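You operate a simulated robot arm through the tools that you are given. There is no shell and no other tool. Be economical: measure what you need, move in short steps, check, and stop when the job is done.

The job below is to be done with a simulated two-armed robot. You get a single attempt, and the scene is never put back.

JOB
Pick up the blue-head probe with one hand, pass it to the other hand and put it on the bench in front of the bath. Take the green-band vial and leave it on the low shelf under the prep bench. Turn the flow dial of the grey analyser to 2. Take the green-band steel can and leave it on the low shelf at the intake end of the long bench. The order is free. Set down upright: green-band vial, green-band steel can.

The check looks at the end state, three seconds after you hand in, the way a careful person would. Anything else that was tipped, shoved, dropped, spilled or broken makes it a failure.

ROBOT AND FRAMES
Two 7-joint arms with two-finger grippers on one trunk, on a base that drives. Base frame: it is fixed to the floor where the robot stands at the start and does not move with it; the origin is under the middle of the robot, x ahead of it, y to its left, z up; the surface under the hand at the start is at about z = 0.903. Units: m, rad, N and s.
The left shoulder is at the start at [0.078, 0.151, 0.988], the right one opposite. With the tool pointing down near the work surface each hand reaches from about 0.1 to 0.78 m from the robot's upright axis, wherever it stands, measured 20 degrees to its own side. Places, roughly: bench in front of the bath (17x60 cm) [-1.28, 1.12, 0.9]; blue-head probe (4x4x18 cm) [0.7, 0, 1]; flow dial of the grey analyser [-1.3, 2.5, 1.2]; green-band steel can (16x12x16 cm) [0.1, 4.1, 0.4]; green-band vial (3x3x8 cm) [0.1, -1.7, 0.9]; low shelf at the intake end of the long bench [-1.6, 0.2, 0.2]; low shelf under the prep bench [0.3, -1.5, 0.3]. Payload 2.54 kg a hand.
The TCP of each hand is the grasp point between the finger pads, 0.03 m short of the fingertips. In the tool frame z runs along the fingers and y along their closing line. The gripper opens to 0.116 m. The gripper's body begins 0.095 m behind the TCP.
Orientation is that of the tool frame in the base frame, as a unit quaternion [w, x, y, z]. With the fingers straight down and closing along the base's y, the tool's x points along the base's -x, its y along +y and its z along -z.

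CONTROLS
- The arms move only by the tool arm_command. It takes "left_plan", "right_plan" or both (then of equal length, played together; a hand with none holds still); each is a list of rows, each a list of 7 numbers: the turn, a rotation vector about the tool's x, y, z in units of 60 degrees (1.0 is 60 degrees), then the shift along the tool's x, y, z in units of 400 mm (1.0 is 400 mm), then the closure, from 0 (fully open) to 1 (shut). In form: [[ax, ay, az, x, y, z, fingers], ...]. A call has 1 to 8 rows; each row is the pose to reach, as a shift and turn from the pose commanded when the call began, along the tool's axes at that moment. A call with a number of a shift or a turn outside -1 to 1 is refused whole. Rows are played at 5 a second. More than 0.05 m and 0.15 rad between two rows, or a gripper value outside its range, and nothing of the call is played. A pose out of reach is approached as far as the arm can. The call stops where the force on the tool passes 40 N (or 10 N more than at its start, if that is more) or the arm is blocked; 0.2 s more then pass. Each finger travels about 0.072 m/s and halts on what it meets, pressing with about 45 N; the grip force reading is that of the motor and also rises with nothing between the fingers. The clock runs only during rows and for 0.2 s after the last one: add rows that repeat a pose to give the fingers time. It gives the time, the measured TCP pose, the force on the tool (base axes), the opening and the grip force at its end, in the units of the frame above (readings bear some noise), with the torque about the TCP (base axes, N m) and any sound that the robot's microphone picked up.
- Cameras (640 x 400 px; columns grow to the right, rows downward): "scene" is now at [0.1625, 0.0006, 1.1532]; the picture's right is [0.05, -1.00, 0.00], its down [-0.02, -0.00, -1.00] and it looks along [1.00, 0.05, -0.02] (base axes); focal length 260 px, centre (320, 200). "left" rides on the left gripper at [0.069, 0.015, -0.122] in its tool frame; the picture's right is [-0.21, 0.98, 0.00], its down [-0.83, -0.18, -0.53] and it looks along [-0.52, -0.11, 0.85] (tool axes); focal length 251 px, centre (320, 200). "right" rides on the right gripper at [0.069, -0.015, -0.122] in its tool frame; the picture's right is [0.21, 0.98, 0.00], its down [-0.83, 0.18, -0.53] and it looks along [-0.52, 0.11, 0.85] (tool axes); focal length 251 px, centre (320, 200). There is no depth. A picture from a camera that has moved, and an enlarged one, comes with that camera's place and axes in the base frame and with its lens. The place of the scene camera against the robot may be out by one fixed shift of up to 0.018 m in any direction.
- camera(camera): a new picture of that camera. The clock stands still meanwhile.
- lift_body(by): slides the trunk up (or, below 0, down) by that many m; the arms and the scene camera ride with it, the base frame stays. It gives what a move gives, with no picture.
- roll_base(legs): drives the robot by 1 to 6 legs, each [ahead, left, turn to the left] in m, m and rad, along the robot's own axes; the way and the turn of a leg run together, so that a leg with both is an arc; at most 1.5 m and 3.142 rad a leg. The arms and the cameras ride along, it lands a little off, and it stops where it bumps. It gives what a move gives.
- pan_tilt(pan, tilt): turns the head with the scene camera to pan (to the left, within 1.396 rad either way) and tilt (down, from -0.506 to 1.204), counted from straight ahead of the robot. It gives what a move gives.
- close_up(camera, box): a new picture of the part [left, top, right, bottom] of that camera's present view, enlarged. The clock stands still meanwhile.
- finish_job(): hands the job in; it is judged then, once.

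Work in short steps. Places have to be worked out from the pictures, the camera data and where the tool is seen: move nearer, look again, correct. Check each grasp and each placing, and mend what went wrong. You have 165 turns and 122 pictures in all, those below and enlarged ones among them. Open the grippers and draw the arms clear of the work before you hand the job in, unless the task says otherwise; then end with one line.

The tools are called after "Request:" as name(argument=value, ...) on one line, values as JSON. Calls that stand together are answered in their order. arm_command: Moves the arms, as the interface text tells. Its arguments: {"type":"object","properties":{"left_plan":{"type":"array","items":{"type":"array","items":{"type":"number"}}},"right_plan":{"type":"array","items":{"type":"array","items":{"type":"number"}}}},"required":[]} The other tools are called the same way: lift_body (by) slides the trunk up or down; roll_base (legs) drives the base; pan_tilt (pan, tilt) turns the head that bears the scene camera; camera (camera) takes a picture; close_up (camera, box) takes an enlarged picture of a part of a camera's view; finish_job () hands the job in.

At the start:

```text
time_s: 0.0
left_tcp_pos: [0.4767, 0.2456, 1.1683]
left_ee_rot: [0.0, 0.0, 1.0, 0.0]
left_wrist_force: [-0.1, -0.2, -0.1]
left_torque: [0.01, 0.01, -0.03]
left_gripper_width: 0.1162
left_grip_force: 0.1
right_tcp_pos: [0.4594, -0.147, 1.1496]
right_ee_rot: [0.0, -0.001, 1.0, 0.0]
right_wrist_force: [-0.1, 0.5, -0.4]
right_torque: [0.0, -0.03, -0.02]
right_gripper_width: 0.1156
right_grip_force: 0.2
trunk travel left (down, up): [-0.225, 0.064]
robot x, y, heading: [-0.0012, 0.0023, -0.0]
head pan, tilt: [0.049, 0.017]
```

scene: 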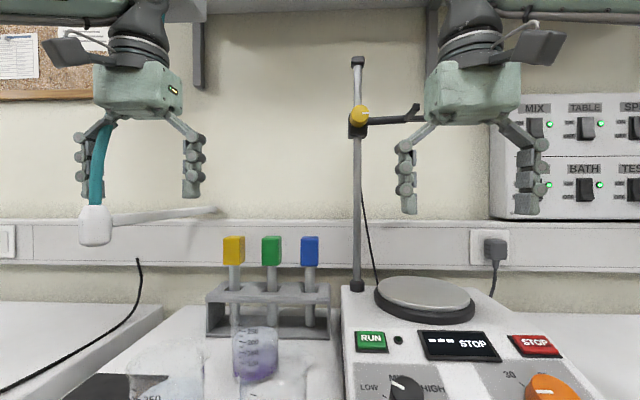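
right: 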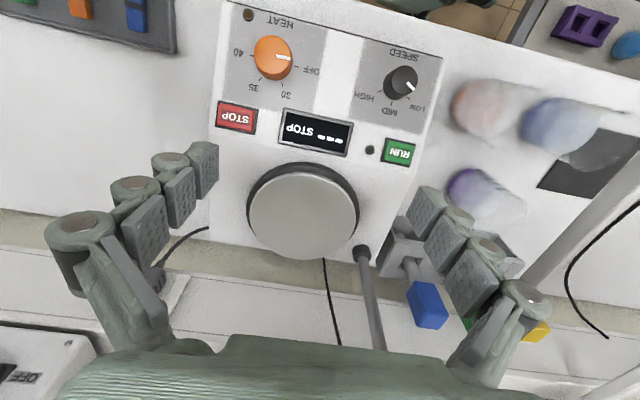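
left: 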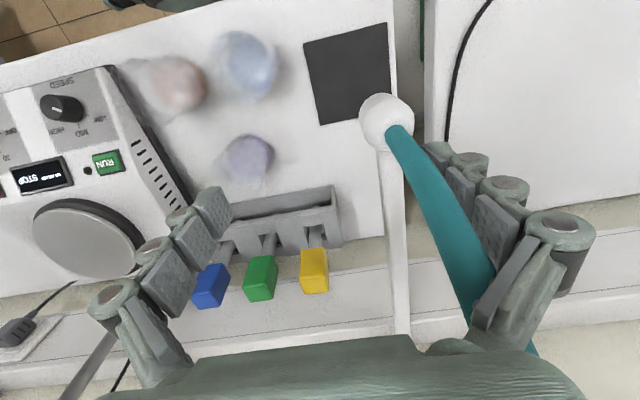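

I see the probe rack (yellow, green, blue heads) ahead, with a teal hose on an arm near the left hand. I tilt the head down to see the bench better.

Request:
pan_tilt(pan=0.0, tilt=0.6)

Request:
camera(camera="scene")

```text
time_s: 1.0
left_tcp_pos: [0.4771, 0.2462, 1.1676]
left_ee_rot: [0.0, 0.0, 1.0, 0.001]
left_wrist_force: [0.0, 0.5, 0.1]
left_torque: [0.02, 0.0, -0.01]
left_gripper_width: 0.1161
left_grip_force: 0.1
right_tcp_pos: [0.4592, -0.1468, 1.1501]
right_ee_rot: [0.0, 0.0, 1.0, 0.0]
right_wrist_force: [0.8, 0.9, 0.0]
right_torque: [0.01, 0.01, -0.01]
right_gripper_width: 0.1163
right_grip_force: 0.0
trunk travel left (down, up): [-0.225, 0.064]
robot x, y, heading: [-0.0008, 0.002, 0.001]
head pan, tilt: [0.0, 0.6]
```

```text
118 pictures are left
camera scene: at [0.1606, -0.0038, 1.0997], right [0.0, -1.0, 0.0], down [-0.56, 0.0, -0.83], along [0.83, 0.0, -0.56], focal length 260 px, centre (320, 200)
```

scene: 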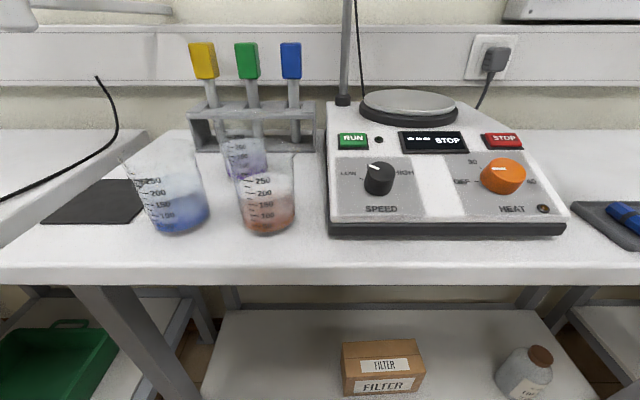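

Triangulating, the blue head is at about (0.665, 0.05, 1.048). The white ball and teal hose look very close to the left finger, so I look at that before moving.

Request:
pan_tilt(pan=0.65, tilt=0.0)

Request:
camera(camera="scene")

```text
time_s: 2.0
left_tcp_pos: [0.4773, 0.2475, 1.1678]
left_ee_rot: [0.0, 0.0, 1.0, 0.0]
left_wrist_force: [0.5, 0.4, -0.3]
left_torque: [0.0, 0.02, 0.02]
left_gripper_width: 0.1163
left_grip_force: 0.0
right_tcp_pos: [0.4576, -0.1472, 1.1506]
right_ee_rot: [0.0, 0.0, 1.0, 0.0]
right_wrist_force: [0.6, -0.3, 0.5]
right_torque: [0.02, 0.0, -0.02]
right_gripper_width: 0.1159
right_grip_force: 0.1
trunk travel left (down, up): [-0.225, 0.064]
robot x, y, heading: [-0.0009, -0.0007, -0.0]
head pan, tilt: [0.649, 0.0]
```

```text
117 pictures are left
camera scene: at [0.144, 0.0506, 1.1547], right [0.6, -0.8, 0.0], down [0.0, 0.0, -1.0], along [0.8, 0.6, 0.0], focal length 260 px, centre (320, 200)
```

scene: 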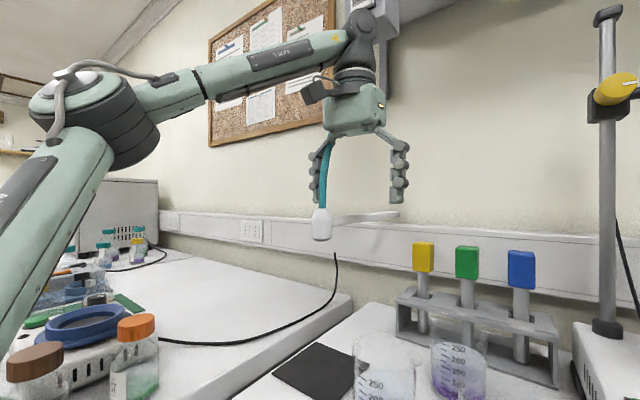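

The hose seems right by the left finger; I enlarge it.

Request:
close_up(camera="scene", box=[280, 80, 440, 260])

Request:
close_up(camera="left", box=[340, 60, 600, 400])

Request:
camera(camera="right")

```text
2.22 times, centred on (360, 170) of scene
camera zoom: at [0.144, 0.0506, 1.1547], right [0.6, -0.8, 0.0], down [0.0, 0.0, -1.0], along [0.8, 0.6, 0.0], focal length 577 px, centre (231, 267)
```

zoom: 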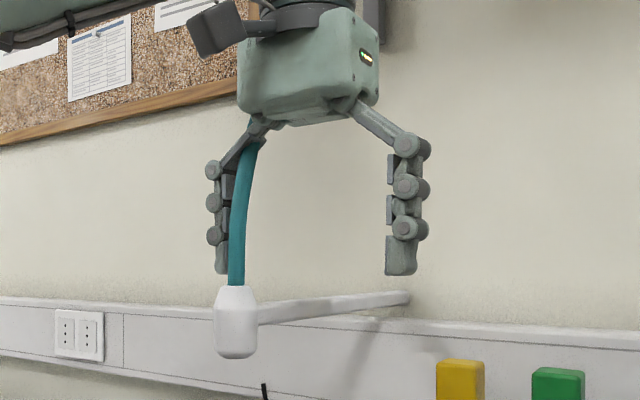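

```text
1.18 times, centred on (470, 230) of left
camera zoom: at [0.4075, 0.2617, 1.2896], right [0.21, 0.98, 0.0], down [0.83, -0.18, 0.53], along [0.52, -0.11, -0.85], focal length 296 px, centre (144, 165)
```

zoom: 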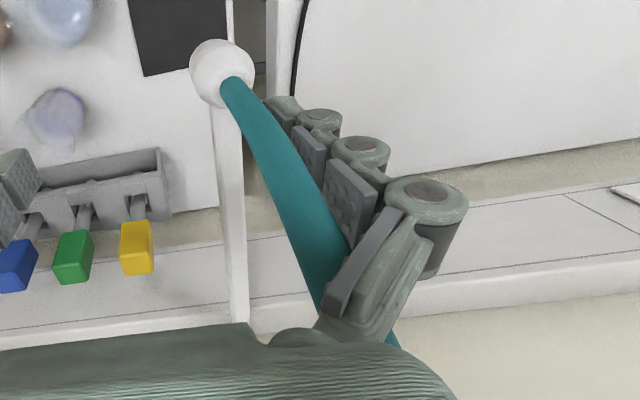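

```text
114 pictures are left
camera right: at [0.3888, -0.1627, 1.2724], right [-0.21, 0.98, 0.0], down [0.83, 0.18, 0.53], along [0.52, 0.11, -0.85], focal length 251 px, centre (320, 200)
```

right: 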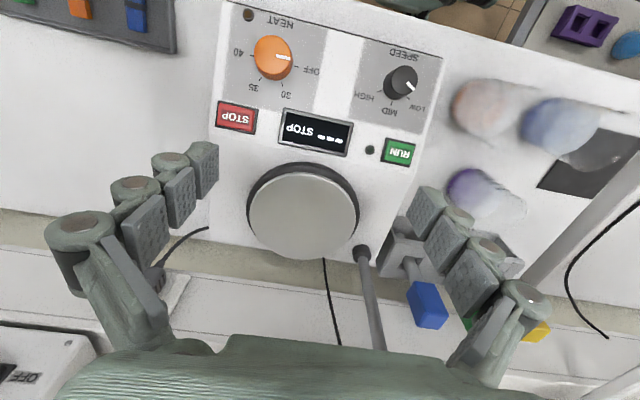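

The hose runs up just inside and ahead (+x) of the left finger, so pulling the left hand straight back (−x) frees it. I do that slowly.

Request:
arm_command(left_plan=[[0, 0, 0, 0.06, 0, 0, 0], [0, 0, 0, 0.12, 0, 0, 0], [0, 0, 0, 0.18, 0, 0, 0], [0, 0, 0, 0.25, 0, 0, 0], [0, 0, 0, 0.32, 0, 0, 0]])

Request:
camera(camera="left")

Request:
camera(camera="scene")

```text
time_s: 3.2
left_tcp_pos: [0.3512, 0.244, 1.1633]
left_ee_rot: [0.001, 0.0, 1.0, -0.001]
left_wrist_force: [-0.2, 0.5, 0.7]
left_torque: [-0.02, -0.01, 0.0]
left_gripper_width: 0.116
left_grip_force: 0.0
left hand out of reach, approached as far as the arm can: row 5
right_tcp_pos: [0.4592, -0.1473, 1.1501]
right_ee_rot: [0.0, 0.0, 1.0, 0.0]
right_wrist_force: [-0.9, -0.1, 0.0]
right_torque: [0.02, 0.02, -0.03]
right_gripper_width: 0.1159
right_grip_force: 0.0
trunk travel left (down, up): [-0.225, 0.064]
robot x, y, heading: [-0.0005, 0.0007, -0.001]
head pan, tilt: [0.649, 0.0]
```

```text
113 pictures are left
camera left: at [0.2811, 0.2595, 1.2855], right [0.21, 0.98, 0.0], down [0.83, -0.18, 0.54], along [0.52, -0.12, -0.84], focal length 251 px, centre (320, 200)
```

left: 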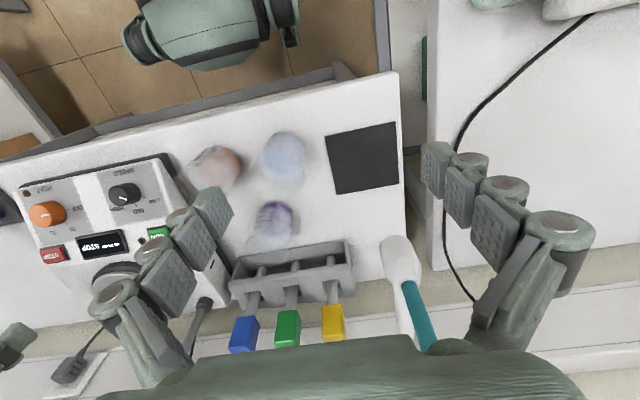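

```text
112 pictures are left
camera scene: at [0.1439, 0.0508, 1.1548], right [0.6, -0.8, 0.0], down [0.0, 0.0, -1.0], along [0.8, 0.6, 0.0], focal length 260 px, centre (320, 200)
```

scene: 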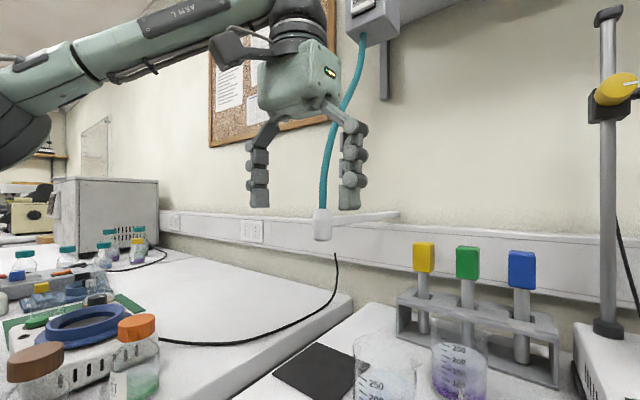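

Hose is free: ball at about (0.48, 0.30, 1.11), hose rising to a box; stand rod at about (0.65, −0.045). The left hand comes at the probe from the left best if I shift the base 0.12 m to the right.

Request:
roll_base(legs=[[0, -0.12, 0]])

Request:
pan_tilt(pan=0.1, tilt=0.25)

Request:
camera(camera="scene")

Request:
camera(camera="left")

```text
time_s: 5.0
left_tcp_pos: [0.3527, 0.1224, 1.1638]
left_ee_rot: [0.0, 0.001, 1.0, 0.0]
left_wrist_force: [0.4, -0.7, -0.6]
left_torque: [0.0, -0.01, -0.02]
left_gripper_width: 0.1161
left_grip_force: 0.1
right_tcp_pos: [0.4574, -0.2691, 1.1489]
right_ee_rot: [0.0, 0.001, 1.0, 0.0]
right_wrist_force: [-0.1, -0.6, 0.2]
right_torque: [0.02, 0.0, -0.03]
right_gripper_width: 0.116
right_grip_force: 0.0
trunk travel left (down, up): [-0.225, 0.064]
robot x, y, heading: [-0.0038, -0.1181, -0.002]
head pan, tilt: [0.649, 0.0]
```

```text
time_s: 6.0
left_tcp_pos: [0.3525, 0.1233, 1.1643]
left_ee_rot: [0.0, 0.002, 1.0, -0.001]
left_wrist_force: [1.0, -0.1, 0.5]
left_torque: [-0.02, 0.01, 0.02]
left_gripper_width: 0.1158
left_grip_force: 0.1
right_tcp_pos: [0.4575, -0.2688, 1.15]
right_ee_rot: [0.0, 0.002, 1.0, 0.0]
right_wrist_force: [0.4, -0.2, -0.1]
right_torque: [0.0, 0.04, -0.03]
right_gripper_width: 0.116
right_grip_force: 0.1
trunk travel left (down, up): [-0.225, 0.064]
robot x, y, heading: [-0.003, -0.1216, -0.006]
head pan, tilt: [0.099, 0.25]
```

```text
111 pictures are left
camera scene: at [0.1649, -0.1152, 1.1318], right [0.1, -1.0, 0.0], down [-0.25, -0.02, -0.97], along [0.96, 0.09, -0.25], focal length 260 px, centre (320, 200)
```

scene: 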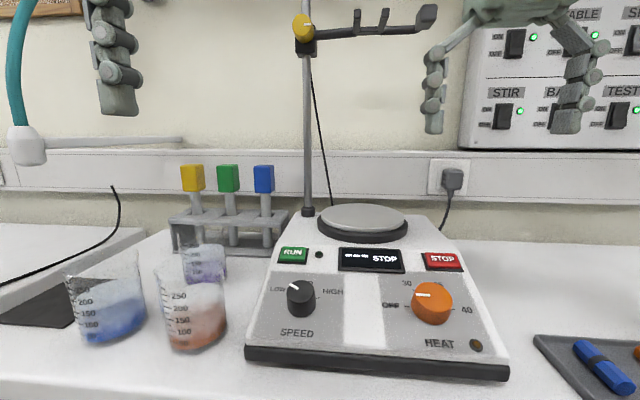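

```text
110 pictures are left
camera left: at [0.2822, 0.1382, 1.2855], right [0.22, 0.98, 0.0], down [0.82, -0.18, 0.54], along [0.52, -0.12, -0.84], focal length 251 px, centre (320, 200)
```

left: 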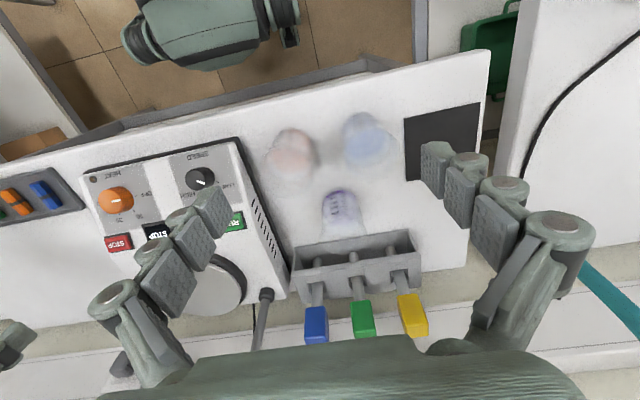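

Left camera agrees on blue head at (0.666, 0.045, 1.048). I move the left hand ahead at height 1.165 to x≈0.60 with fingers half closed (≈0.06).

Request:
arm_command(left_plan=[[0, 0, 0, -0.104, -0.032, 0, 0.1], [0, 0, 0, -0.208, -0.064, 0, 0.2], [0, 0, 0, -0.312, -0.096, 0, 0.3], [0, 0, 0, -0.416, -0.128, 0, 0.4], [0, 0, 0, -0.52, -0.16, 0, 0.48], [0, 0, 0, -0.625, -0.19, 0, 0.48]])

Request:
camera(camera="left")

Request:
camera(camera="scene")

```text
time_s: 7.4
left_tcp_pos: [0.6034, 0.0438, 1.1632]
left_ee_rot: [0.0, 0.003, 1.0, 0.001]
left_wrist_force: [0.8, -1.0, 0.0]
left_torque: [0.0, 0.02, 0.0]
left_gripper_width: 0.0605
left_grip_force: 0.1
right_tcp_pos: [0.4582, -0.2687, 1.1496]
right_ee_rot: [0.0, 0.002, 1.0, 0.001]
right_wrist_force: [-0.8, -1.5, 0.6]
right_torque: [0.05, 0.04, -0.05]
right_gripper_width: 0.1161
right_grip_force: 0.1
trunk travel left (down, up): [-0.225, 0.064]
robot x, y, heading: [-0.004, -0.1203, -0.005]
head pan, tilt: [0.099, 0.25]
```

```text
109 pictures are left
camera left: at [0.5337, 0.0582, 1.2854], right [0.22, 0.98, 0.0], down [0.82, -0.19, 0.53], along [0.52, -0.12, -0.85], focal length 251 px, centre (320, 200)
```

left: 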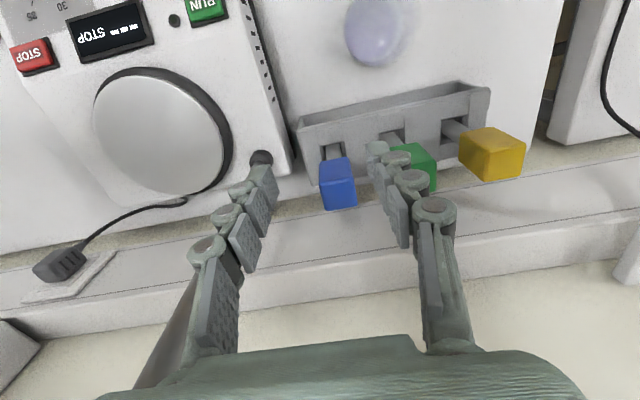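

```text
108 pictures are left
camera scene: at [0.1655, -0.1163, 1.1316], right [0.1, -1.0, 0.0], down [-0.25, -0.02, -0.97], along [0.96, 0.09, -0.25], focal length 260 px, centre (320, 200)
```

scene: 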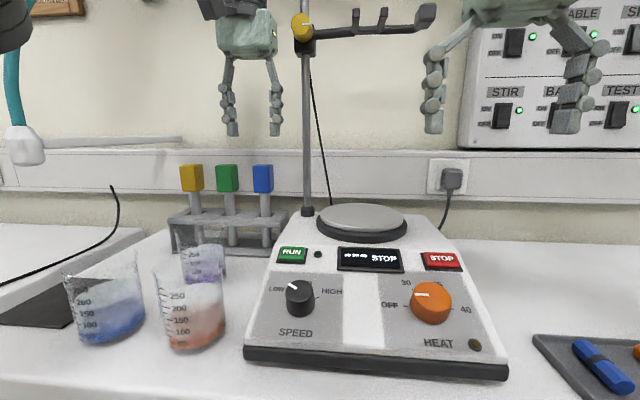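

Head top centre computed at (0.668, 0.048). I move over it, then descend to TCP z≈1.047.

Request:
arm_command(left_plan=[[0, 0, 0, -0.08, 0.005, 0, 0.48], [0, 0, 0, -0.162, 0.01, 0.0, 0.48], [0, 0, 0, -0.162, 0.01, 0.08, 0.48]])

Request:
camera(camera="left")

```text
time_s: 8.2
left_tcp_pos: [0.6481, 0.0479, 1.1218]
left_ee_rot: [0.0, 0.001, 1.0, -0.001]
left_wrist_force: [0.6, -0.5, 0.8]
left_torque: [-0.05, -0.04, -0.03]
left_gripper_width: 0.0602
left_grip_force: 0.1
left hand out of reach, approached as far as the arm can: row 1, 2, 3
right_tcp_pos: [0.4572, -0.2686, 1.1501]
right_ee_rot: [0.0, 0.001, 1.0, 0.0]
right_wrist_force: [-0.5, 0.0, -0.7]
right_torque: [0.01, 0.02, 0.02]
right_gripper_width: 0.1158
right_grip_force: 0.0
trunk travel left (down, up): [-0.225, 0.064]
robot x, y, heading: [0.0037, -0.1192, -0.007]
head pan, tilt: [0.099, 0.25]
```

```text
107 pictures are left
camera left: at [0.5783, 0.0623, 1.2441], right [0.22, 0.98, 0.0], down [0.82, -0.18, 0.54], along [0.52, -0.12, -0.84], focal length 251 px, centre (320, 200)
```

left: 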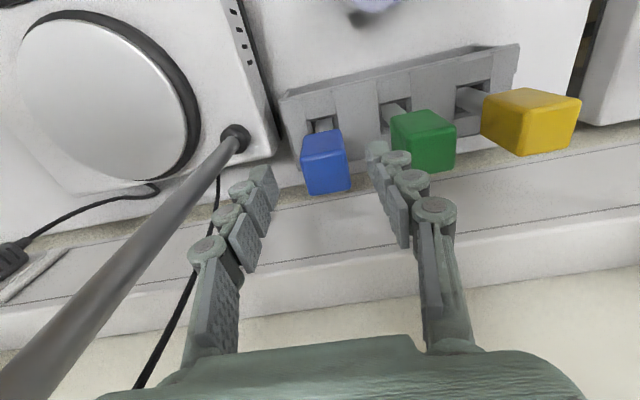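

The arm was near its reach limit, so I roll the base ahead by 0.05 m and recheck.

Request:
roll_base(legs=[[0.05, 0, 0]])

Request:
camera(camera="left")

```text
time_s: 9.1
left_tcp_pos: [0.698, 0.0462, 1.1207]
left_ee_rot: [0.0, 0.002, 1.0, -0.001]
left_wrist_force: [0.6, 0.6, -0.7]
left_torque: [0.03, 0.03, -0.01]
left_gripper_width: 0.0602
left_grip_force: 0.0
right_tcp_pos: [0.5088, -0.2688, 1.1499]
right_ee_rot: [-0.001, 0.002, 1.0, 0.001]
right_wrist_force: [0.3, -0.3, -0.1]
right_torque: [-0.03, 0.06, -0.05]
right_gripper_width: 0.1158
right_grip_force: 0.1
trunk travel left (down, up): [-0.225, 0.064]
robot x, y, heading: [0.0497, -0.1188, -0.001]
head pan, tilt: [0.099, 0.25]
```

```text
106 pictures are left
camera left: at [0.6286, 0.0614, 1.2433], right [0.22, 0.98, 0.0], down [0.83, -0.18, 0.53], along [0.52, -0.12, -0.85], focal length 251 px, centre (320, 200)
```

left: 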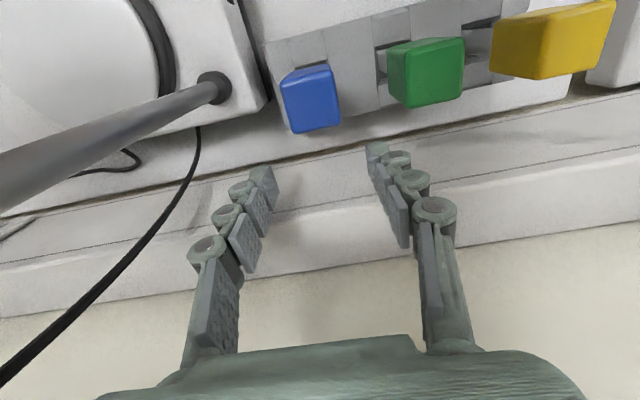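

Head is at (0.666, 0.048). I move back 0.032 m, then down 0.075 m, without closing yet.

Request:
arm_command(left_plan=[[0, 0, 0, 0.08, 0.005, 0, 0.48], [0, 0, 0, 0.08, 0.005, 0.0, 0.48], [0, 0, 0, 0.08, 0.005, 0.06, 0.48], [0, 0, 0, 0.08, 0.005, 0.12, 0.48], [0, 0, 0, 0.08, 0.005, 0.187, 0.48]])

Request:
camera(camera="left")

Request:
close_up(camera="scene", box=[150, 60, 350, 260])

```text
time_s: 10.3
left_tcp_pos: [0.6665, 0.0486, 1.0477]
left_ee_rot: [0.0, 0.001, 1.0, -0.001]
left_wrist_force: [0.5, 1.0, 0.5]
left_torque: [-0.03, 0.0, -0.02]
left_gripper_width: 0.0602
left_grip_force: 0.1
right_tcp_pos: [0.5078, -0.2689, 1.15]
right_ee_rot: [0.001, 0.002, 1.0, 0.0]
right_wrist_force: [0.3, 0.1, 0.1]
right_torque: [0.03, 0.01, 0.0]
right_gripper_width: 0.1163
right_grip_force: 0.0
trunk travel left (down, up): [-0.225, 0.064]
robot x, y, heading: [0.0502, -0.1226, -0.003]
head pan, tilt: [0.099, 0.25]
```

```text
105 pictures are left
camera left: at [0.5969, 0.0637, 1.1692], right [0.22, 0.98, 0.0], down [0.82, -0.18, 0.54], along [0.52, -0.12, -0.84], focal length 251 px, centre (320, 200)
```

left: 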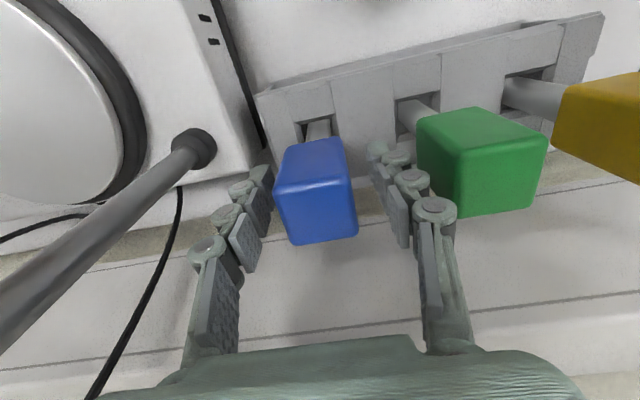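

```text
2.00 times, centred on (250, 160) of scene
camera zoom: at [0.2148, -0.1152, 1.1317], right [0.1, -1.0, 0.0], down [-0.25, -0.02, -0.97], along [0.96, 0.09, -0.25], focal length 519 px, centre (460, 280)
```

zoom: 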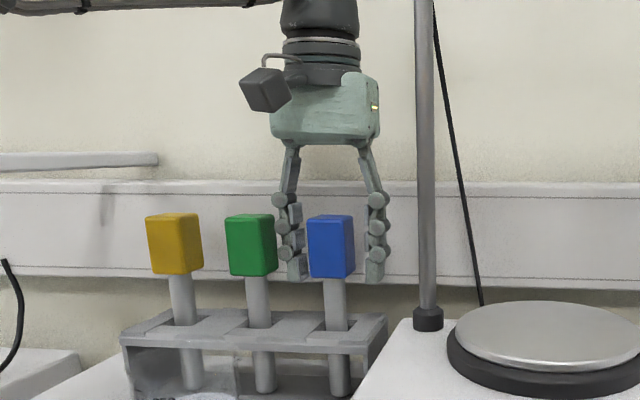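

The head sits between the fingers with both gaps clear. I close and hold.

Request:
arm_command(left_plan=[[0, 0, 0, 0, 0, 0, 0.7], [0, 0, 0, 0, 0, 0, 1], [0, 0, 0, 0, 0, 0, 1], [0, 0, 0, 0, 0, 0, 1]])

```text
time_s: 11.3
left_tcp_pos: [0.6664, 0.0475, 1.0465]
left_ee_rot: [0.002, 0.002, 1.0, 0.0]
left_wrist_force: [-0.2, 0.1, 0.5]
left_torque: [0.01, 0.0, 0.01]
left_gripper_width: 0.0322
left_grip_force: 44.8
right_tcp_pos: [0.5072, -0.2682, 1.1503]
right_ee_rot: [0.0, 0.002, 1.0, 0.0]
right_wrist_force: [0.2, 0.4, -0.6]
right_torque: [-0.01, 0.06, -0.01]
right_gripper_width: 0.116
right_grip_force: 0.1
trunk travel left (down, up): [-0.225, 0.064]
robot x, y, heading: [0.0485, -0.1173, -0.003]
head pan, tilt: [0.099, 0.25]
```

Gripped at 0.032 m with 45 N. I raise the trunk 0.06 m to draw the probe straight up.

Request:
lift_body(by=0.06)

Request:
arm_command(left_plan=[[0, 0, 0, 0, 0, -0.09, 1], [0, 0, 0, 0, 0, -0.17, 1]])

Request:
camera(camera="scene")

```text
time_s: 12.3
left_tcp_pos: [0.6669, 0.0487, 1.1079]
left_ee_rot: [0.0, 0.001, 1.0, -0.001]
left_wrist_force: [0.6, 0.2, -0.4]
left_torque: [-0.01, 0.02, -0.01]
left_gripper_width: 0.0322
left_grip_force: 45.4
right_tcp_pos: [0.5084, -0.2697, 1.2089]
right_ee_rot: [0.0, 0.001, 1.0, 0.0]
right_wrist_force: [0.5, 0.5, -0.3]
right_torque: [0.02, -0.01, -0.01]
right_gripper_width: 0.1158
right_grip_force: 0.0
trunk travel left (down, up): [-0.285, 0.004]
robot x, y, heading: [0.0526, -0.1197, -0.009]
head pan, tilt: [0.099, 0.25]
```

```text
time_s: 12.9
left_tcp_pos: [0.666, 0.0485, 1.1756]
left_ee_rot: [0.001, 0.002, 1.0, -0.001]
left_wrist_force: [-0.9, 0.6, -0.8]
left_torque: [0.0, -0.04, 0.0]
left_gripper_width: 0.032
left_grip_force: 44.6
right_tcp_pos: [0.5062, -0.2698, 1.2096]
right_ee_rot: [0.0, 0.002, 1.0, -0.001]
right_wrist_force: [-0.4, -0.3, -0.2]
right_torque: [-0.04, -0.03, -0.01]
right_gripper_width: 0.116
right_grip_force: 0.0
trunk travel left (down, up): [-0.285, 0.004]
robot x, y, heading: [0.0515, -0.1192, -0.007]
head pan, tilt: [0.099, 0.25]
```

```text
103 pictures are left
camera scene: at [0.2142, -0.1158, 1.1918], right [0.1, -1.0, 0.0], down [-0.25, -0.02, -0.97], along [0.96, 0.09, -0.25], focal length 260 px, centre (320, 200)
```

scene: 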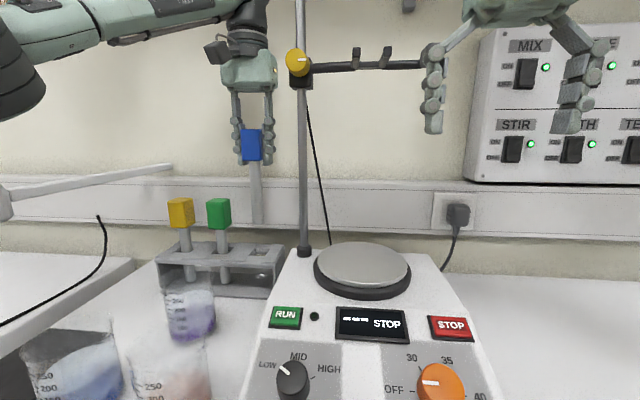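

Probe is out with its bottom at about z 1.03. I raise it a bit more while coming back, then drive straight backwards 0.35 m for room.

Request:
arm_command(left_plan=[[0, 0, 0, 0.05, 0, -0.05, 1], [0, 0, 0, 0.1, 0, -0.12, 1]])

Request:
roll_base(legs=[[-0.35, 0, 0]])

Request:
camera(camera="scene")

```text
time_s: 13.5
left_tcp_pos: [0.6247, 0.0474, 1.2253]
left_ee_rot: [0.001, 0.001, 1.0, 0.0]
left_wrist_force: [0.1, -0.5, -1.5]
left_torque: [0.01, 0.0, -0.01]
left_gripper_width: 0.032
left_grip_force: 45.3
right_tcp_pos: [0.5058, -0.27, 1.2103]
right_ee_rot: [0.001, 0.002, 1.0, 0.0]
right_wrist_force: [-0.7, -0.5, -0.7]
right_torque: [0.01, 0.01, 0.0]
right_gripper_width: 0.1158
right_grip_force: 0.1
trunk travel left (down, up): [-0.285, 0.004]
robot x, y, heading: [0.0498, -0.1245, -0.004]
head pan, tilt: [0.099, 0.25]
```

```text
time_s: 15.8
left_tcp_pos: [0.2758, 0.0486, 1.2238]
left_ee_rot: [0.0, 0.003, 1.0, -0.001]
left_wrist_force: [-0.2, -0.1, -1.0]
left_torque: [0.02, -0.01, 0.02]
left_gripper_width: 0.032
left_grip_force: 44.5
right_tcp_pos: [0.1561, -0.2687, 1.2107]
right_ee_rot: [0.001, 0.003, 1.0, -0.001]
right_wrist_force: [-0.2, 0.1, 0.7]
right_torque: [0.01, -0.02, -0.03]
right_gripper_width: 0.116
right_grip_force: 0.1
trunk travel left (down, up): [-0.285, 0.004]
robot x, y, heading: [-0.3013, -0.1192, -0.007]
head pan, tilt: [0.099, 0.25]
```

```text
102 pictures are left
camera scene: at [-0.1363, -0.1142, 1.1919], right [0.09, -1.0, 0.0], down [-0.25, -0.02, -0.97], along [0.96, 0.09, -0.25], focal length 260 px, centre (320, 200)
```

scene: 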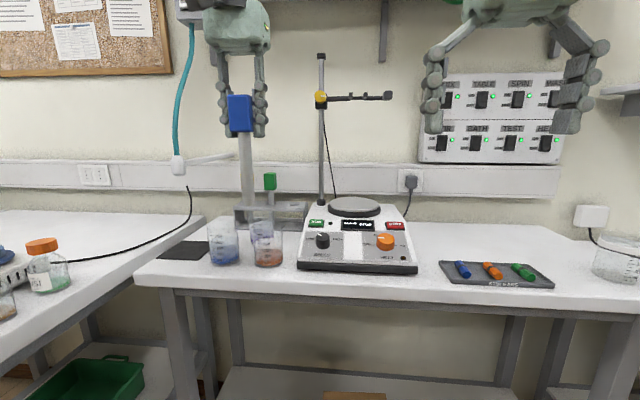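

Open space now. I rotate the left tool 90° about base x (probe pointing to −y, level) in two calls, while moving the right hand out of the way.

Request:
arm_command(left_plan=[[0.14, 0, 0, 0.04, 0, 0, 1], [0.28, 0, 0, 0.08, 0, 0, 1], [0.42, 0, 0, 0.12, 0, 0, 1], [0.56, 0, 0, 0.16, 0, 0, 1], [0.7, 0, 0, 0.2, 0, 0, 1], [0.84, 0, 0, 0.25, 0, 0, 1], [0.98, 0, 0, 0.3, 0, 0, 1]], right_plan=[[0, 0, 0, 0, -0.04, 0, 0], [0, 0, 0, 0, -0.08, 0, 0], [0, 0, 0, 0, -0.12, 0, 0], [0, 0, 0, 0, -0.16, 0, 0], [0, 0, 0, 0, -0.2, 0, 0], [0, 0, 0, 0, -0.25, 0, 0], [0, 0, 0, 0, -0.25, 0, 0]])

Request:
arm_command(left_plan=[[0.13, 0, 0, 0, 0, 0, 1], [0.26, 0, 0, 0, 0, 0, 1], [0.39, 0, 0, 0, 0, 0, 1], [0.52, 0, 0, 0, 0, 0, 1]])

Request:
camera(camera="scene")

```text
time_s: 17.4
left_tcp_pos: [0.1564, 0.0514, 1.2243]
left_ee_rot: [-0.001, 0.002, 0.87, -0.493]
left_wrist_force: [0.0, 1.2, -0.5]
left_torque: [0.05, -0.04, 0.02]
left_gripper_width: 0.0324
left_grip_force: 44.9
right_tcp_pos: [0.1548, -0.3691, 1.2098]
right_ee_rot: [0.0, 0.003, 1.0, -0.001]
right_wrist_force: [0.6, -0.6, -0.8]
right_torque: [-0.02, 0.05, -0.02]
right_gripper_width: 0.116
right_grip_force: 0.1
trunk travel left (down, up): [-0.285, 0.004]
robot x, y, heading: [-0.303, -0.1167, -0.003]
head pan, tilt: [0.099, 0.25]
```

```text
time_s: 18.4
left_tcp_pos: [0.1562, 0.0498, 1.2244]
left_ee_rot: [0.002, -0.002, -0.706, 0.708]
left_wrist_force: [-0.3, -1.0, -0.1]
left_torque: [0.04, -0.02, 0.0]
left_gripper_width: 0.0325
left_grip_force: 45.2
right_tcp_pos: [0.1559, -0.3694, 1.2098]
right_ee_rot: [0.0, 0.003, 1.0, 0.0]
right_wrist_force: [0.1, 0.0, 0.9]
right_torque: [0.0, -0.01, -0.02]
right_gripper_width: 0.1159
right_grip_force: 0.0
trunk travel left (down, up): [-0.285, 0.004]
robot x, y, heading: [-0.3045, -0.1179, -0.006]
head pan, tilt: [0.099, 0.25]
```

```text
101 pictures are left
camera scene: at [-0.1356, -0.1141, 1.1918], right [0.09, -1.0, 0.0], down [-0.25, -0.02, -0.97], along [0.96, 0.09, -0.25], focal length 260 px, centre (320, 200)
```

scene: 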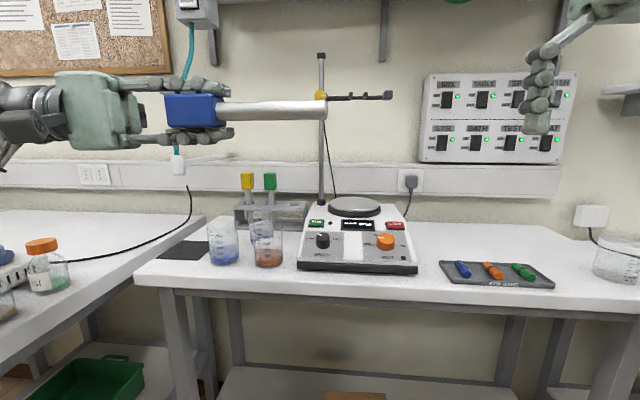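

Probe is level, shaft from y≈0.02 to −0.095 at x≈0.156, z≈1.224. Now I raise the right hand 0.1 m and yaw it by −90° so its fingers close along x.

Request:
arm_command(right_plan=[[0, 0, -0.14, 0, 0, -0.04, 0], [0, 0, -0.28, 0, 0, -0.08, 0], [0, 0, -0.42, 0, 0, -0.12, 0], [0, 0, -0.56, 0, 0, -0.16, 0], [0, 0, -0.7, 0, 0, -0.2, 0], [0, 0, -0.84, 0, 0, -0.22, 0], [0, 0, -0.98, 0, 0, -0.22, 0]])

Request:
arm_command(right_plan=[[0, 0, -0.13, 0, 0, 0, 0], [0, 0, -0.26, 0, 0, 0, 0], [0, 0, -0.39, 0, 0, 0, 0], [0, 0, -0.52, 0, 0, 0, 0]])

Request:
camera(camera="right")

```text
time_s: 20.0
left_tcp_pos: [0.1561, 0.0495, 1.2241]
left_ee_rot: [0.002, -0.003, -0.707, 0.707]
left_wrist_force: [1.1, 0.4, -0.6]
left_torque: [0.0, 0.0, 0.0]
left_gripper_width: 0.0324
left_grip_force: 45.3
right_tcp_pos: [0.0855, -0.2724, 1.1979]
right_ee_rot: [0.004, -0.484, 0.875, 0.001]
right_wrist_force: [-0.2, 0.1, 0.2]
right_torque: [-0.02, 0.0, 0.0]
right_gripper_width: 0.1161
right_grip_force: 0.1
right hand out of reach, approached as far as the arm can: row 3, 4, 5, 6, 7
trunk travel left (down, up): [-0.285, 0.004]
robot x, y, heading: [-0.2996, -0.1176, -0.007]
head pan, tilt: [0.099, 0.25]
```

```text
time_s: 21.0
left_tcp_pos: [0.1555, 0.0499, 1.2241]
left_ee_rot: [0.003, -0.003, -0.707, 0.707]
left_wrist_force: [-0.8, -0.6, -0.7]
left_torque: [0.06, 0.01, 0.01]
left_gripper_width: 0.0321
left_grip_force: 44.7
right_tcp_pos: [0.0067, -0.2033, 1.1422]
right_ee_rot: [0.0, -0.704, 0.71, 0.001]
right_wrist_force: [-0.1, -0.7, -1.5]
right_torque: [-0.01, -0.01, -0.02]
right_gripper_width: 0.116
right_grip_force: 0.0
right hand out of reach, approached as far as the arm can: row 1, 2, 3, 4
trunk travel left (down, up): [-0.285, 0.004]
robot x, y, heading: [-0.3004, -0.1206, -0.005]
head pan, tilt: [0.099, 0.25]
```

```text
100 pictures are left
camera right: at [0.0201, -0.2733, 1.2652], right [-0.98, -0.21, 0.0], down [-0.17, 0.83, 0.54], along [-0.11, 0.52, -0.84], focal length 251 px, centre (320, 200)
```

right: 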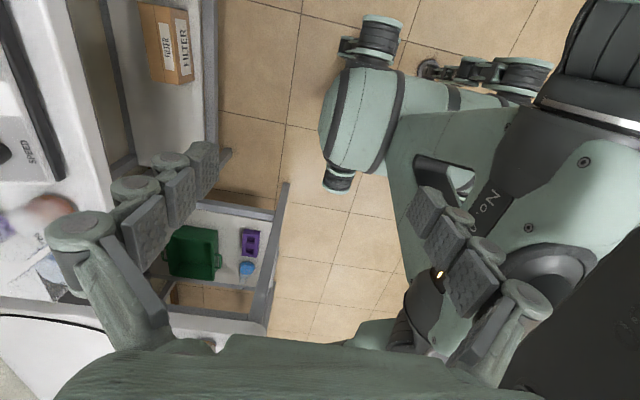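

That yaw reaches poorly this high; the arms need to be lower. I first roll right 0.25 m and back 0.05 m, away from the left bench, then lower both hands.

Request:
roll_base(legs=[[-0.05, -0.25, 0]])

Request:
arm_command(left_plan=[[0, 0, 0, 0, 0.1, 0, 1], [0, 0, 0, 0, 0.2, 0, 1], [0, 0, 0, 0, 0.3, 0, 1], [0, 0, 0, 0, 0.4, 0, 1], [0, 0, 0, 0, 0.5, 0, 1]])

Request:
camera(camera="scene")

```text
time_s: 24.0
left_tcp_pos: [0.1046, -0.2008, 1.2235]
left_ee_rot: [0.003, -0.003, -0.707, 0.707]
left_wrist_force: [-0.4, 0.5, -1.0]
left_torque: [0.03, 0.01, 0.0]
left_gripper_width: 0.032
left_grip_force: 44.6
right_tcp_pos: [-0.0466, -0.4536, 1.1427]
right_ee_rot: [0.001, -0.703, 0.711, 0.0]
right_wrist_force: [0.5, 0.6, 0.3]
right_torque: [0.03, -0.01, 0.02]
right_gripper_width: 0.116
right_grip_force: 0.1
trunk travel left (down, up): [-0.285, 0.004]
robot x, y, heading: [-0.3522, -0.3691, -0.004]
head pan, tilt: [0.099, 0.25]
```

```text
time_s: 25.2
left_tcp_pos: [0.1062, -0.2028, 1.0238]
left_ee_rot: [0.001, -0.002, -0.706, 0.708]
left_wrist_force: [-0.6, -0.3, -0.8]
left_torque: [0.05, 0.04, 0.01]
left_gripper_width: 0.0324
left_grip_force: 44.9
right_tcp_pos: [-0.0452, -0.4536, 1.1425]
right_ee_rot: [0.001, -0.703, 0.711, 0.001]
right_wrist_force: [0.3, 0.5, 0.5]
right_torque: [0.02, -0.02, 0.0]
right_gripper_width: 0.1159
right_grip_force: 0.0
trunk travel left (down, up): [-0.285, 0.004]
robot x, y, heading: [-0.3512, -0.3666, -0.005]
head pan, tilt: [0.099, 0.25]
```

```text
99 pictures are left
camera scene: at [-0.1873, -0.3648, 1.1918], right [0.09, -1.0, 0.0], down [-0.25, -0.02, -0.97], along [0.96, 0.09, -0.25], focal length 260 px, centre (320, 200)
```

scene: 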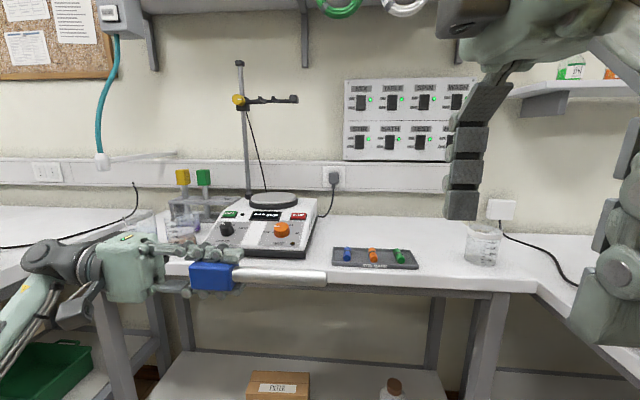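

Left hand is at (0.106, −0.203, 1.024), shaft spot to grip at y≈−0.298. I bring the right hand over it at z≈1.10.

Request:
arm_command(right_plan=[[0, 0, 0, 0, -0.1, 0.03, 0], [0, 0, 0, 0, -0.2, 0.06, 0], [0, 0, 0, 0, -0.3, 0.09, 0], [0, 0, 0, 0, -0.38, 0.11, 0], [0, 0, 0, -0.1, -0.38, 0.11, 0], [0, 0, 0, -0.2, -0.38, 0.11, 0], [0, 0, 0, -0.3, -0.38, 0.11, 0], [0, 0, 0, -0.39, -0.38, 0.11, 0]])

Request:
camera(camera="right")

```text
time_s: 27.0
left_tcp_pos: [0.1048, -0.2035, 1.0252]
left_ee_rot: [0.003, -0.002, -0.706, 0.708]
left_wrist_force: [0.3, 0.0, -0.3]
left_torque: [0.06, 0.04, 0.04]
left_gripper_width: 0.0321
left_grip_force: 44.8
right_tcp_pos: [0.0393, -0.3066, 1.076]
right_ee_rot: [0.002, -0.701, 0.713, 0.0]
right_wrist_force: [0.0, 0.6, -0.2]
right_torque: [0.04, -0.01, 0.03]
right_gripper_width: 0.1161
right_grip_force: 0.0
right hand out of reach, approached as far as the arm can: row 1, 2, 3, 4, 5, 6, 7, 8
trunk travel left (down, up): [-0.285, 0.004]
robot x, y, heading: [-0.3561, -0.3707, -0.004]
head pan, tilt: [0.099, 0.25]
```

```text
98 pictures are left
camera right: at [0.052, -0.3772, 1.1989], right [-0.98, -0.2, 0.0], down [-0.17, 0.83, 0.54], along [-0.1, 0.53, -0.84], focal length 251 px, centre (320, 200)
```

right: 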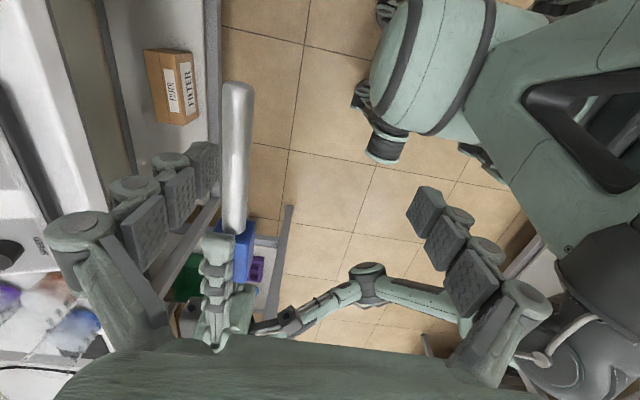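

The right hand stops at x≈0.039, so instead I bring the probe to it: left hand down 0.03 m and back 0.066 m.

Request:
arm_command(left_plan=[[0, 0, 0, 0, 0.075, 0, 1], [0, 0, 0, 0.055, 0.075, 0, 1], [0, 0, 0, 0.11, 0.075, 0, 1], [0, 0, 0, 0.164, 0.075, 0, 1]])

Request:
camera(camera="right")

Request:
camera(camera="scene")

```text
time_s: 28.0
left_tcp_pos: [0.0397, -0.2015, 0.9938]
left_ee_rot: [0.003, -0.002, -0.707, 0.707]
left_wrist_force: [0.7, 0.1, -1.3]
left_torque: [0.05, -0.02, 0.01]
left_gripper_width: 0.0323
left_grip_force: 45.2
right_tcp_pos: [0.0377, -0.3067, 1.0774]
right_ee_rot: [0.001, -0.701, 0.713, 0.0]
right_wrist_force: [0.0, -0.2, -0.3]
right_torque: [0.04, 0.02, -0.01]
right_gripper_width: 0.1163
right_grip_force: 0.0
trunk travel left (down, up): [-0.285, 0.004]
robot x, y, heading: [-0.3511, -0.3664, -0.01]
head pan, tilt: [0.099, 0.25]
```

```text
97 pictures are left
camera right: at [0.0518, -0.3769, 1.1991], right [-0.98, -0.2, 0.0], down [-0.17, 0.83, 0.54], along [-0.1, 0.53, -0.84], focal length 251 px, centre (320, 200)
```

right: 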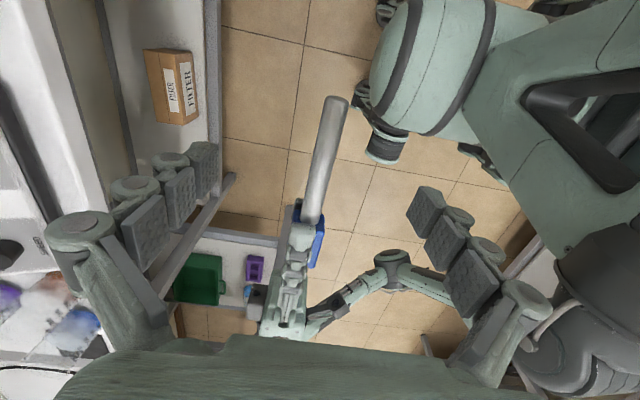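

```text
96 pictures are left
camera scene: at [-0.1876, -0.3649, 1.1918], right [0.09, -1.0, 0.0], down [-0.25, -0.02, -0.97], along [0.96, 0.09, -0.25], focal length 260 px, centre (320, 200)
```

scene: 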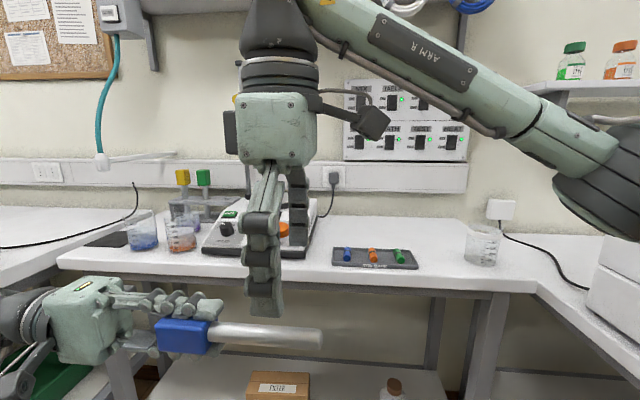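

Lined up. I lower the right hand 0.083 m so the shaft is between its pads.

Request:
arm_command(right_plan=[[0, 0, 0, 0, 0, 0.07, 0], [0, 0, 0, 0, 0, 0.14, 0], [0, 0, 0, 0, 0, 0.205, 0]])

Request:
camera(camera="right")

```text
time_s: 28.8
left_tcp_pos: [0.0392, -0.2019, 0.9941]
left_ee_rot: [0.002, -0.003, -0.706, 0.708]
left_wrist_force: [-0.1, -0.6, -0.7]
left_torque: [0.03, -0.01, 0.04]
left_gripper_width: 0.0323
left_grip_force: 44.9
right_tcp_pos: [0.0371, -0.3074, 0.9927]
right_ee_rot: [0.001, -0.703, 0.711, 0.001]
right_wrist_force: [-0.8, 0.6, 0.1]
right_torque: [-0.02, 0.01, 0.01]
right_gripper_width: 0.1158
right_grip_force: 0.0
trunk travel left (down, up): [-0.285, 0.004]
robot x, y, heading: [-0.3525, -0.3681, -0.004]
head pan, tilt: [0.099, 0.25]
```

```text
95 pictures are left
camera right: at [0.051, -0.3779, 1.1152], right [-0.98, -0.2, 0.0], down [-0.17, 0.83, 0.54], along [-0.11, 0.53, -0.84], focal length 251 px, centre (320, 200)
```

right: 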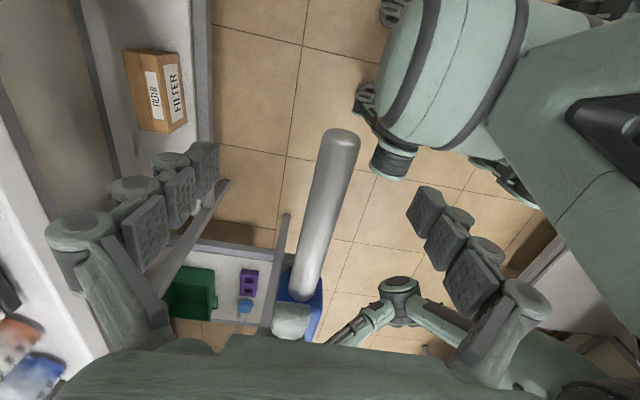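

Shaft is centred between the right fingers; I close the right hand.

Request:
arm_command(right_plan=[[0, 0, 0, 0, 0, 0, 0.4], [0, 0, 0, 0, 0, 0, 0.8], [0, 0, 0, 0, 0, 0, 1], [0, 0, 0, 0, 0, 0, 1], [0, 0, 0, 0, 0, 0, 1], [0, 0, 0, 0, 0, 0, 1]])

```text
time_s: 30.2
left_tcp_pos: [0.0409, -0.2002, 0.9941]
left_ee_rot: [0.001, 0.0, -0.706, 0.709]
left_wrist_force: [20.4, -3.8, 1.0]
left_torque: [-0.08, 0.01, 1.59]
left_gripper_width: 0.0321
left_grip_force: 45.4
right_tcp_pos: [0.0357, -0.3081, 0.993]
right_ee_rot: [-0.001, -0.705, 0.709, 0.001]
right_wrist_force: [-20.4, 3.8, -1.9]
right_torque: [-0.09, -0.05, 0.57]
right_gripper_width: 0.0167
right_grip_force: 41.5
trunk travel left (down, up): [-0.285, 0.004]
robot x, y, heading: [-0.3545, -0.3702, -0.005]
head pan, tilt: [0.099, 0.25]
```

Both hands hold it. I open the left hand, then draw it away to the left.

Request:
arm_command(left_plan=[[0, 0, 0, 0, 0, 0, 0.6], [0, 0, 0, 0, 0, 0, 0.3], [0, 0, 0, 0, 0, 0, 0.3], [0, 0, 0, 0, 0, -0.08, 0.3], [0, 0, 0, 0, 0, -0.18, 0.3], [0, 0, 0, 0, 0, -0.28, 0.3]])

Request:
camera(camera="scene")

Request:
camera(camera="right")

```text
time_s: 31.6
left_tcp_pos: [0.0389, -0.0857, 0.9928]
left_ee_rot: [0.001, -0.003, -0.707, 0.707]
left_wrist_force: [0.2, 0.8, 0.7]
left_torque: [0.03, 0.01, 0.0]
left_gripper_width: 0.0814
left_grip_force: 0.1
right_tcp_pos: [0.0388, -0.3071, 0.9917]
right_ee_rot: [0.001, -0.703, 0.711, 0.0]
right_wrist_force: [0.3, 0.0, 0.1]
right_torque: [-0.07, -0.04, 0.03]
right_gripper_width: 0.0167
right_grip_force: 41.7
trunk travel left (down, up): [-0.285, 0.004]
robot x, y, heading: [-0.3557, -0.3659, -0.006]
head pan, tilt: [0.099, 0.25]
```

```text
94 pictures are left
camera scene: at [-0.1874, -0.3647, 1.1918], right [0.09, -1.0, 0.0], down [-0.25, -0.02, -0.97], along [0.96, 0.09, -0.25], focal length 260 px, centre (320, 200)
```

scene: 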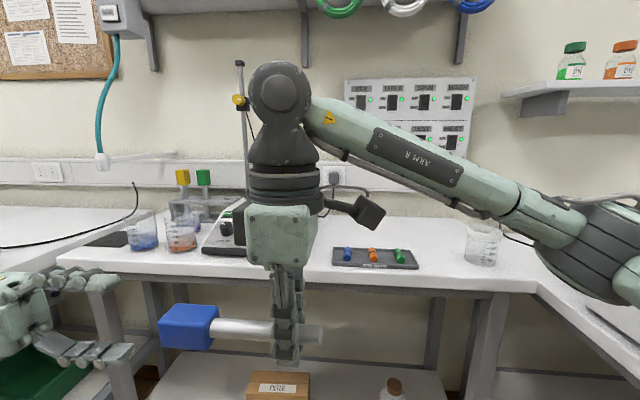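

```text
93 pictures are left
camera right: at [0.0509, -0.3778, 1.1153], right [-0.98, -0.2, 0.0], down [-0.17, 0.83, 0.54], along [-0.11, 0.52, -0.84], focal length 251 px, centre (320, 200)
```

right: 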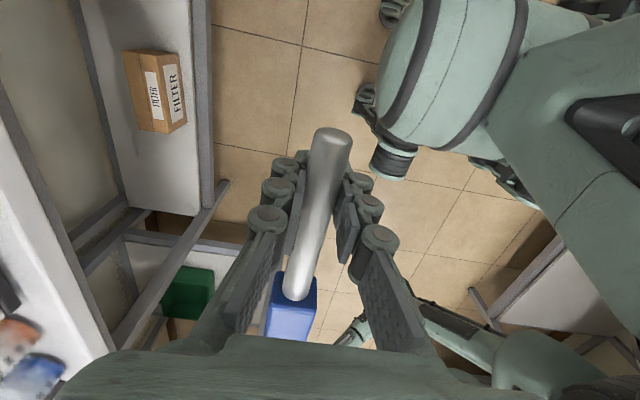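

Handover succeeded. Now I survey the room: pan right and left.

Request:
pan_tilt(pan=-1.2, tilt=0.3)

Request:
camera(camera="scene")

Request:
pan_tilt(pan=1.39, tilt=0.2)

Request:
camera(camera="scene")

```text
time_s: 33.1
left_tcp_pos: [0.0412, -0.0872, 0.992]
left_ee_rot: [0.003, -0.003, -0.706, 0.708]
left_wrist_force: [0.0, 0.7, -0.7]
left_torque: [0.0, -0.02, -0.04]
left_gripper_width: 0.0813
left_grip_force: 0.0
right_tcp_pos: [0.037, -0.3074, 0.9935]
right_ee_rot: [0.001, -0.702, 0.712, 0.001]
right_wrist_force: [0.2, 0.3, -0.3]
right_torque: [-0.09, 0.06, 0.03]
right_gripper_width: 0.0166
right_grip_force: 40.9
trunk travel left (down, up): [-0.285, 0.004]
robot x, y, heading: [-0.3516, -0.3742, -0.012]
head pan, tilt: [-1.201, 0.3]
```

```text
92 pictures are left
camera scene: at [-0.2472, -0.4608, 1.1871], right [-0.93, -0.36, 0.0], down [-0.11, 0.28, -0.96], along [0.34, -0.89, -0.3], focal length 260 px, centre (320, 200)
```

scene: 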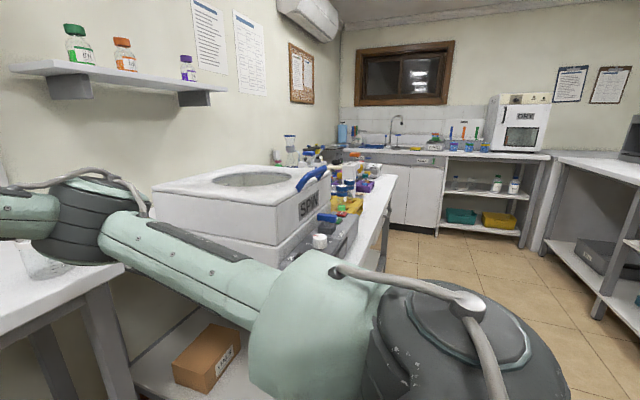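

```text
time_s: 35.4
left_tcp_pos: [0.0405, -0.0868, 0.9922]
left_ee_rot: [0.002, -0.003, -0.706, 0.708]
left_wrist_force: [0.6, -0.9, 0.2]
left_torque: [0.02, 0.01, -0.02]
left_gripper_width: 0.0813
left_grip_force: 0.0
right_tcp_pos: [0.0385, -0.3079, 0.9934]
right_ee_rot: [0.0, -0.703, 0.711, 0.001]
right_wrist_force: [-0.1, -0.8, -0.2]
right_torque: [-0.06, -0.01, 0.01]
right_gripper_width: 0.0167
right_grip_force: 41.5
trunk travel left (down, up): [-0.285, 0.004]
robot x, y, heading: [-0.3484, -0.369, -0.006]
head pan, tilt: [1.389, 0.201]
```

```text
91 pictures are left
camera scene: at [-0.2628, -0.282, 1.1963], right [0.98, -0.19, 0.0], down [-0.04, -0.2, -0.98], along [0.18, 0.96, -0.2], focal length 260 px, centre (320, 200)
```

scene: 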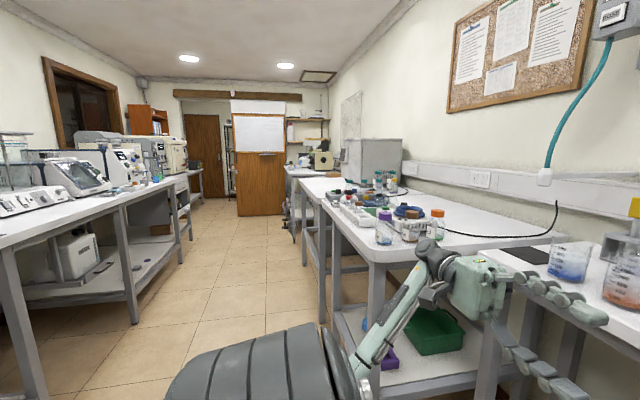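

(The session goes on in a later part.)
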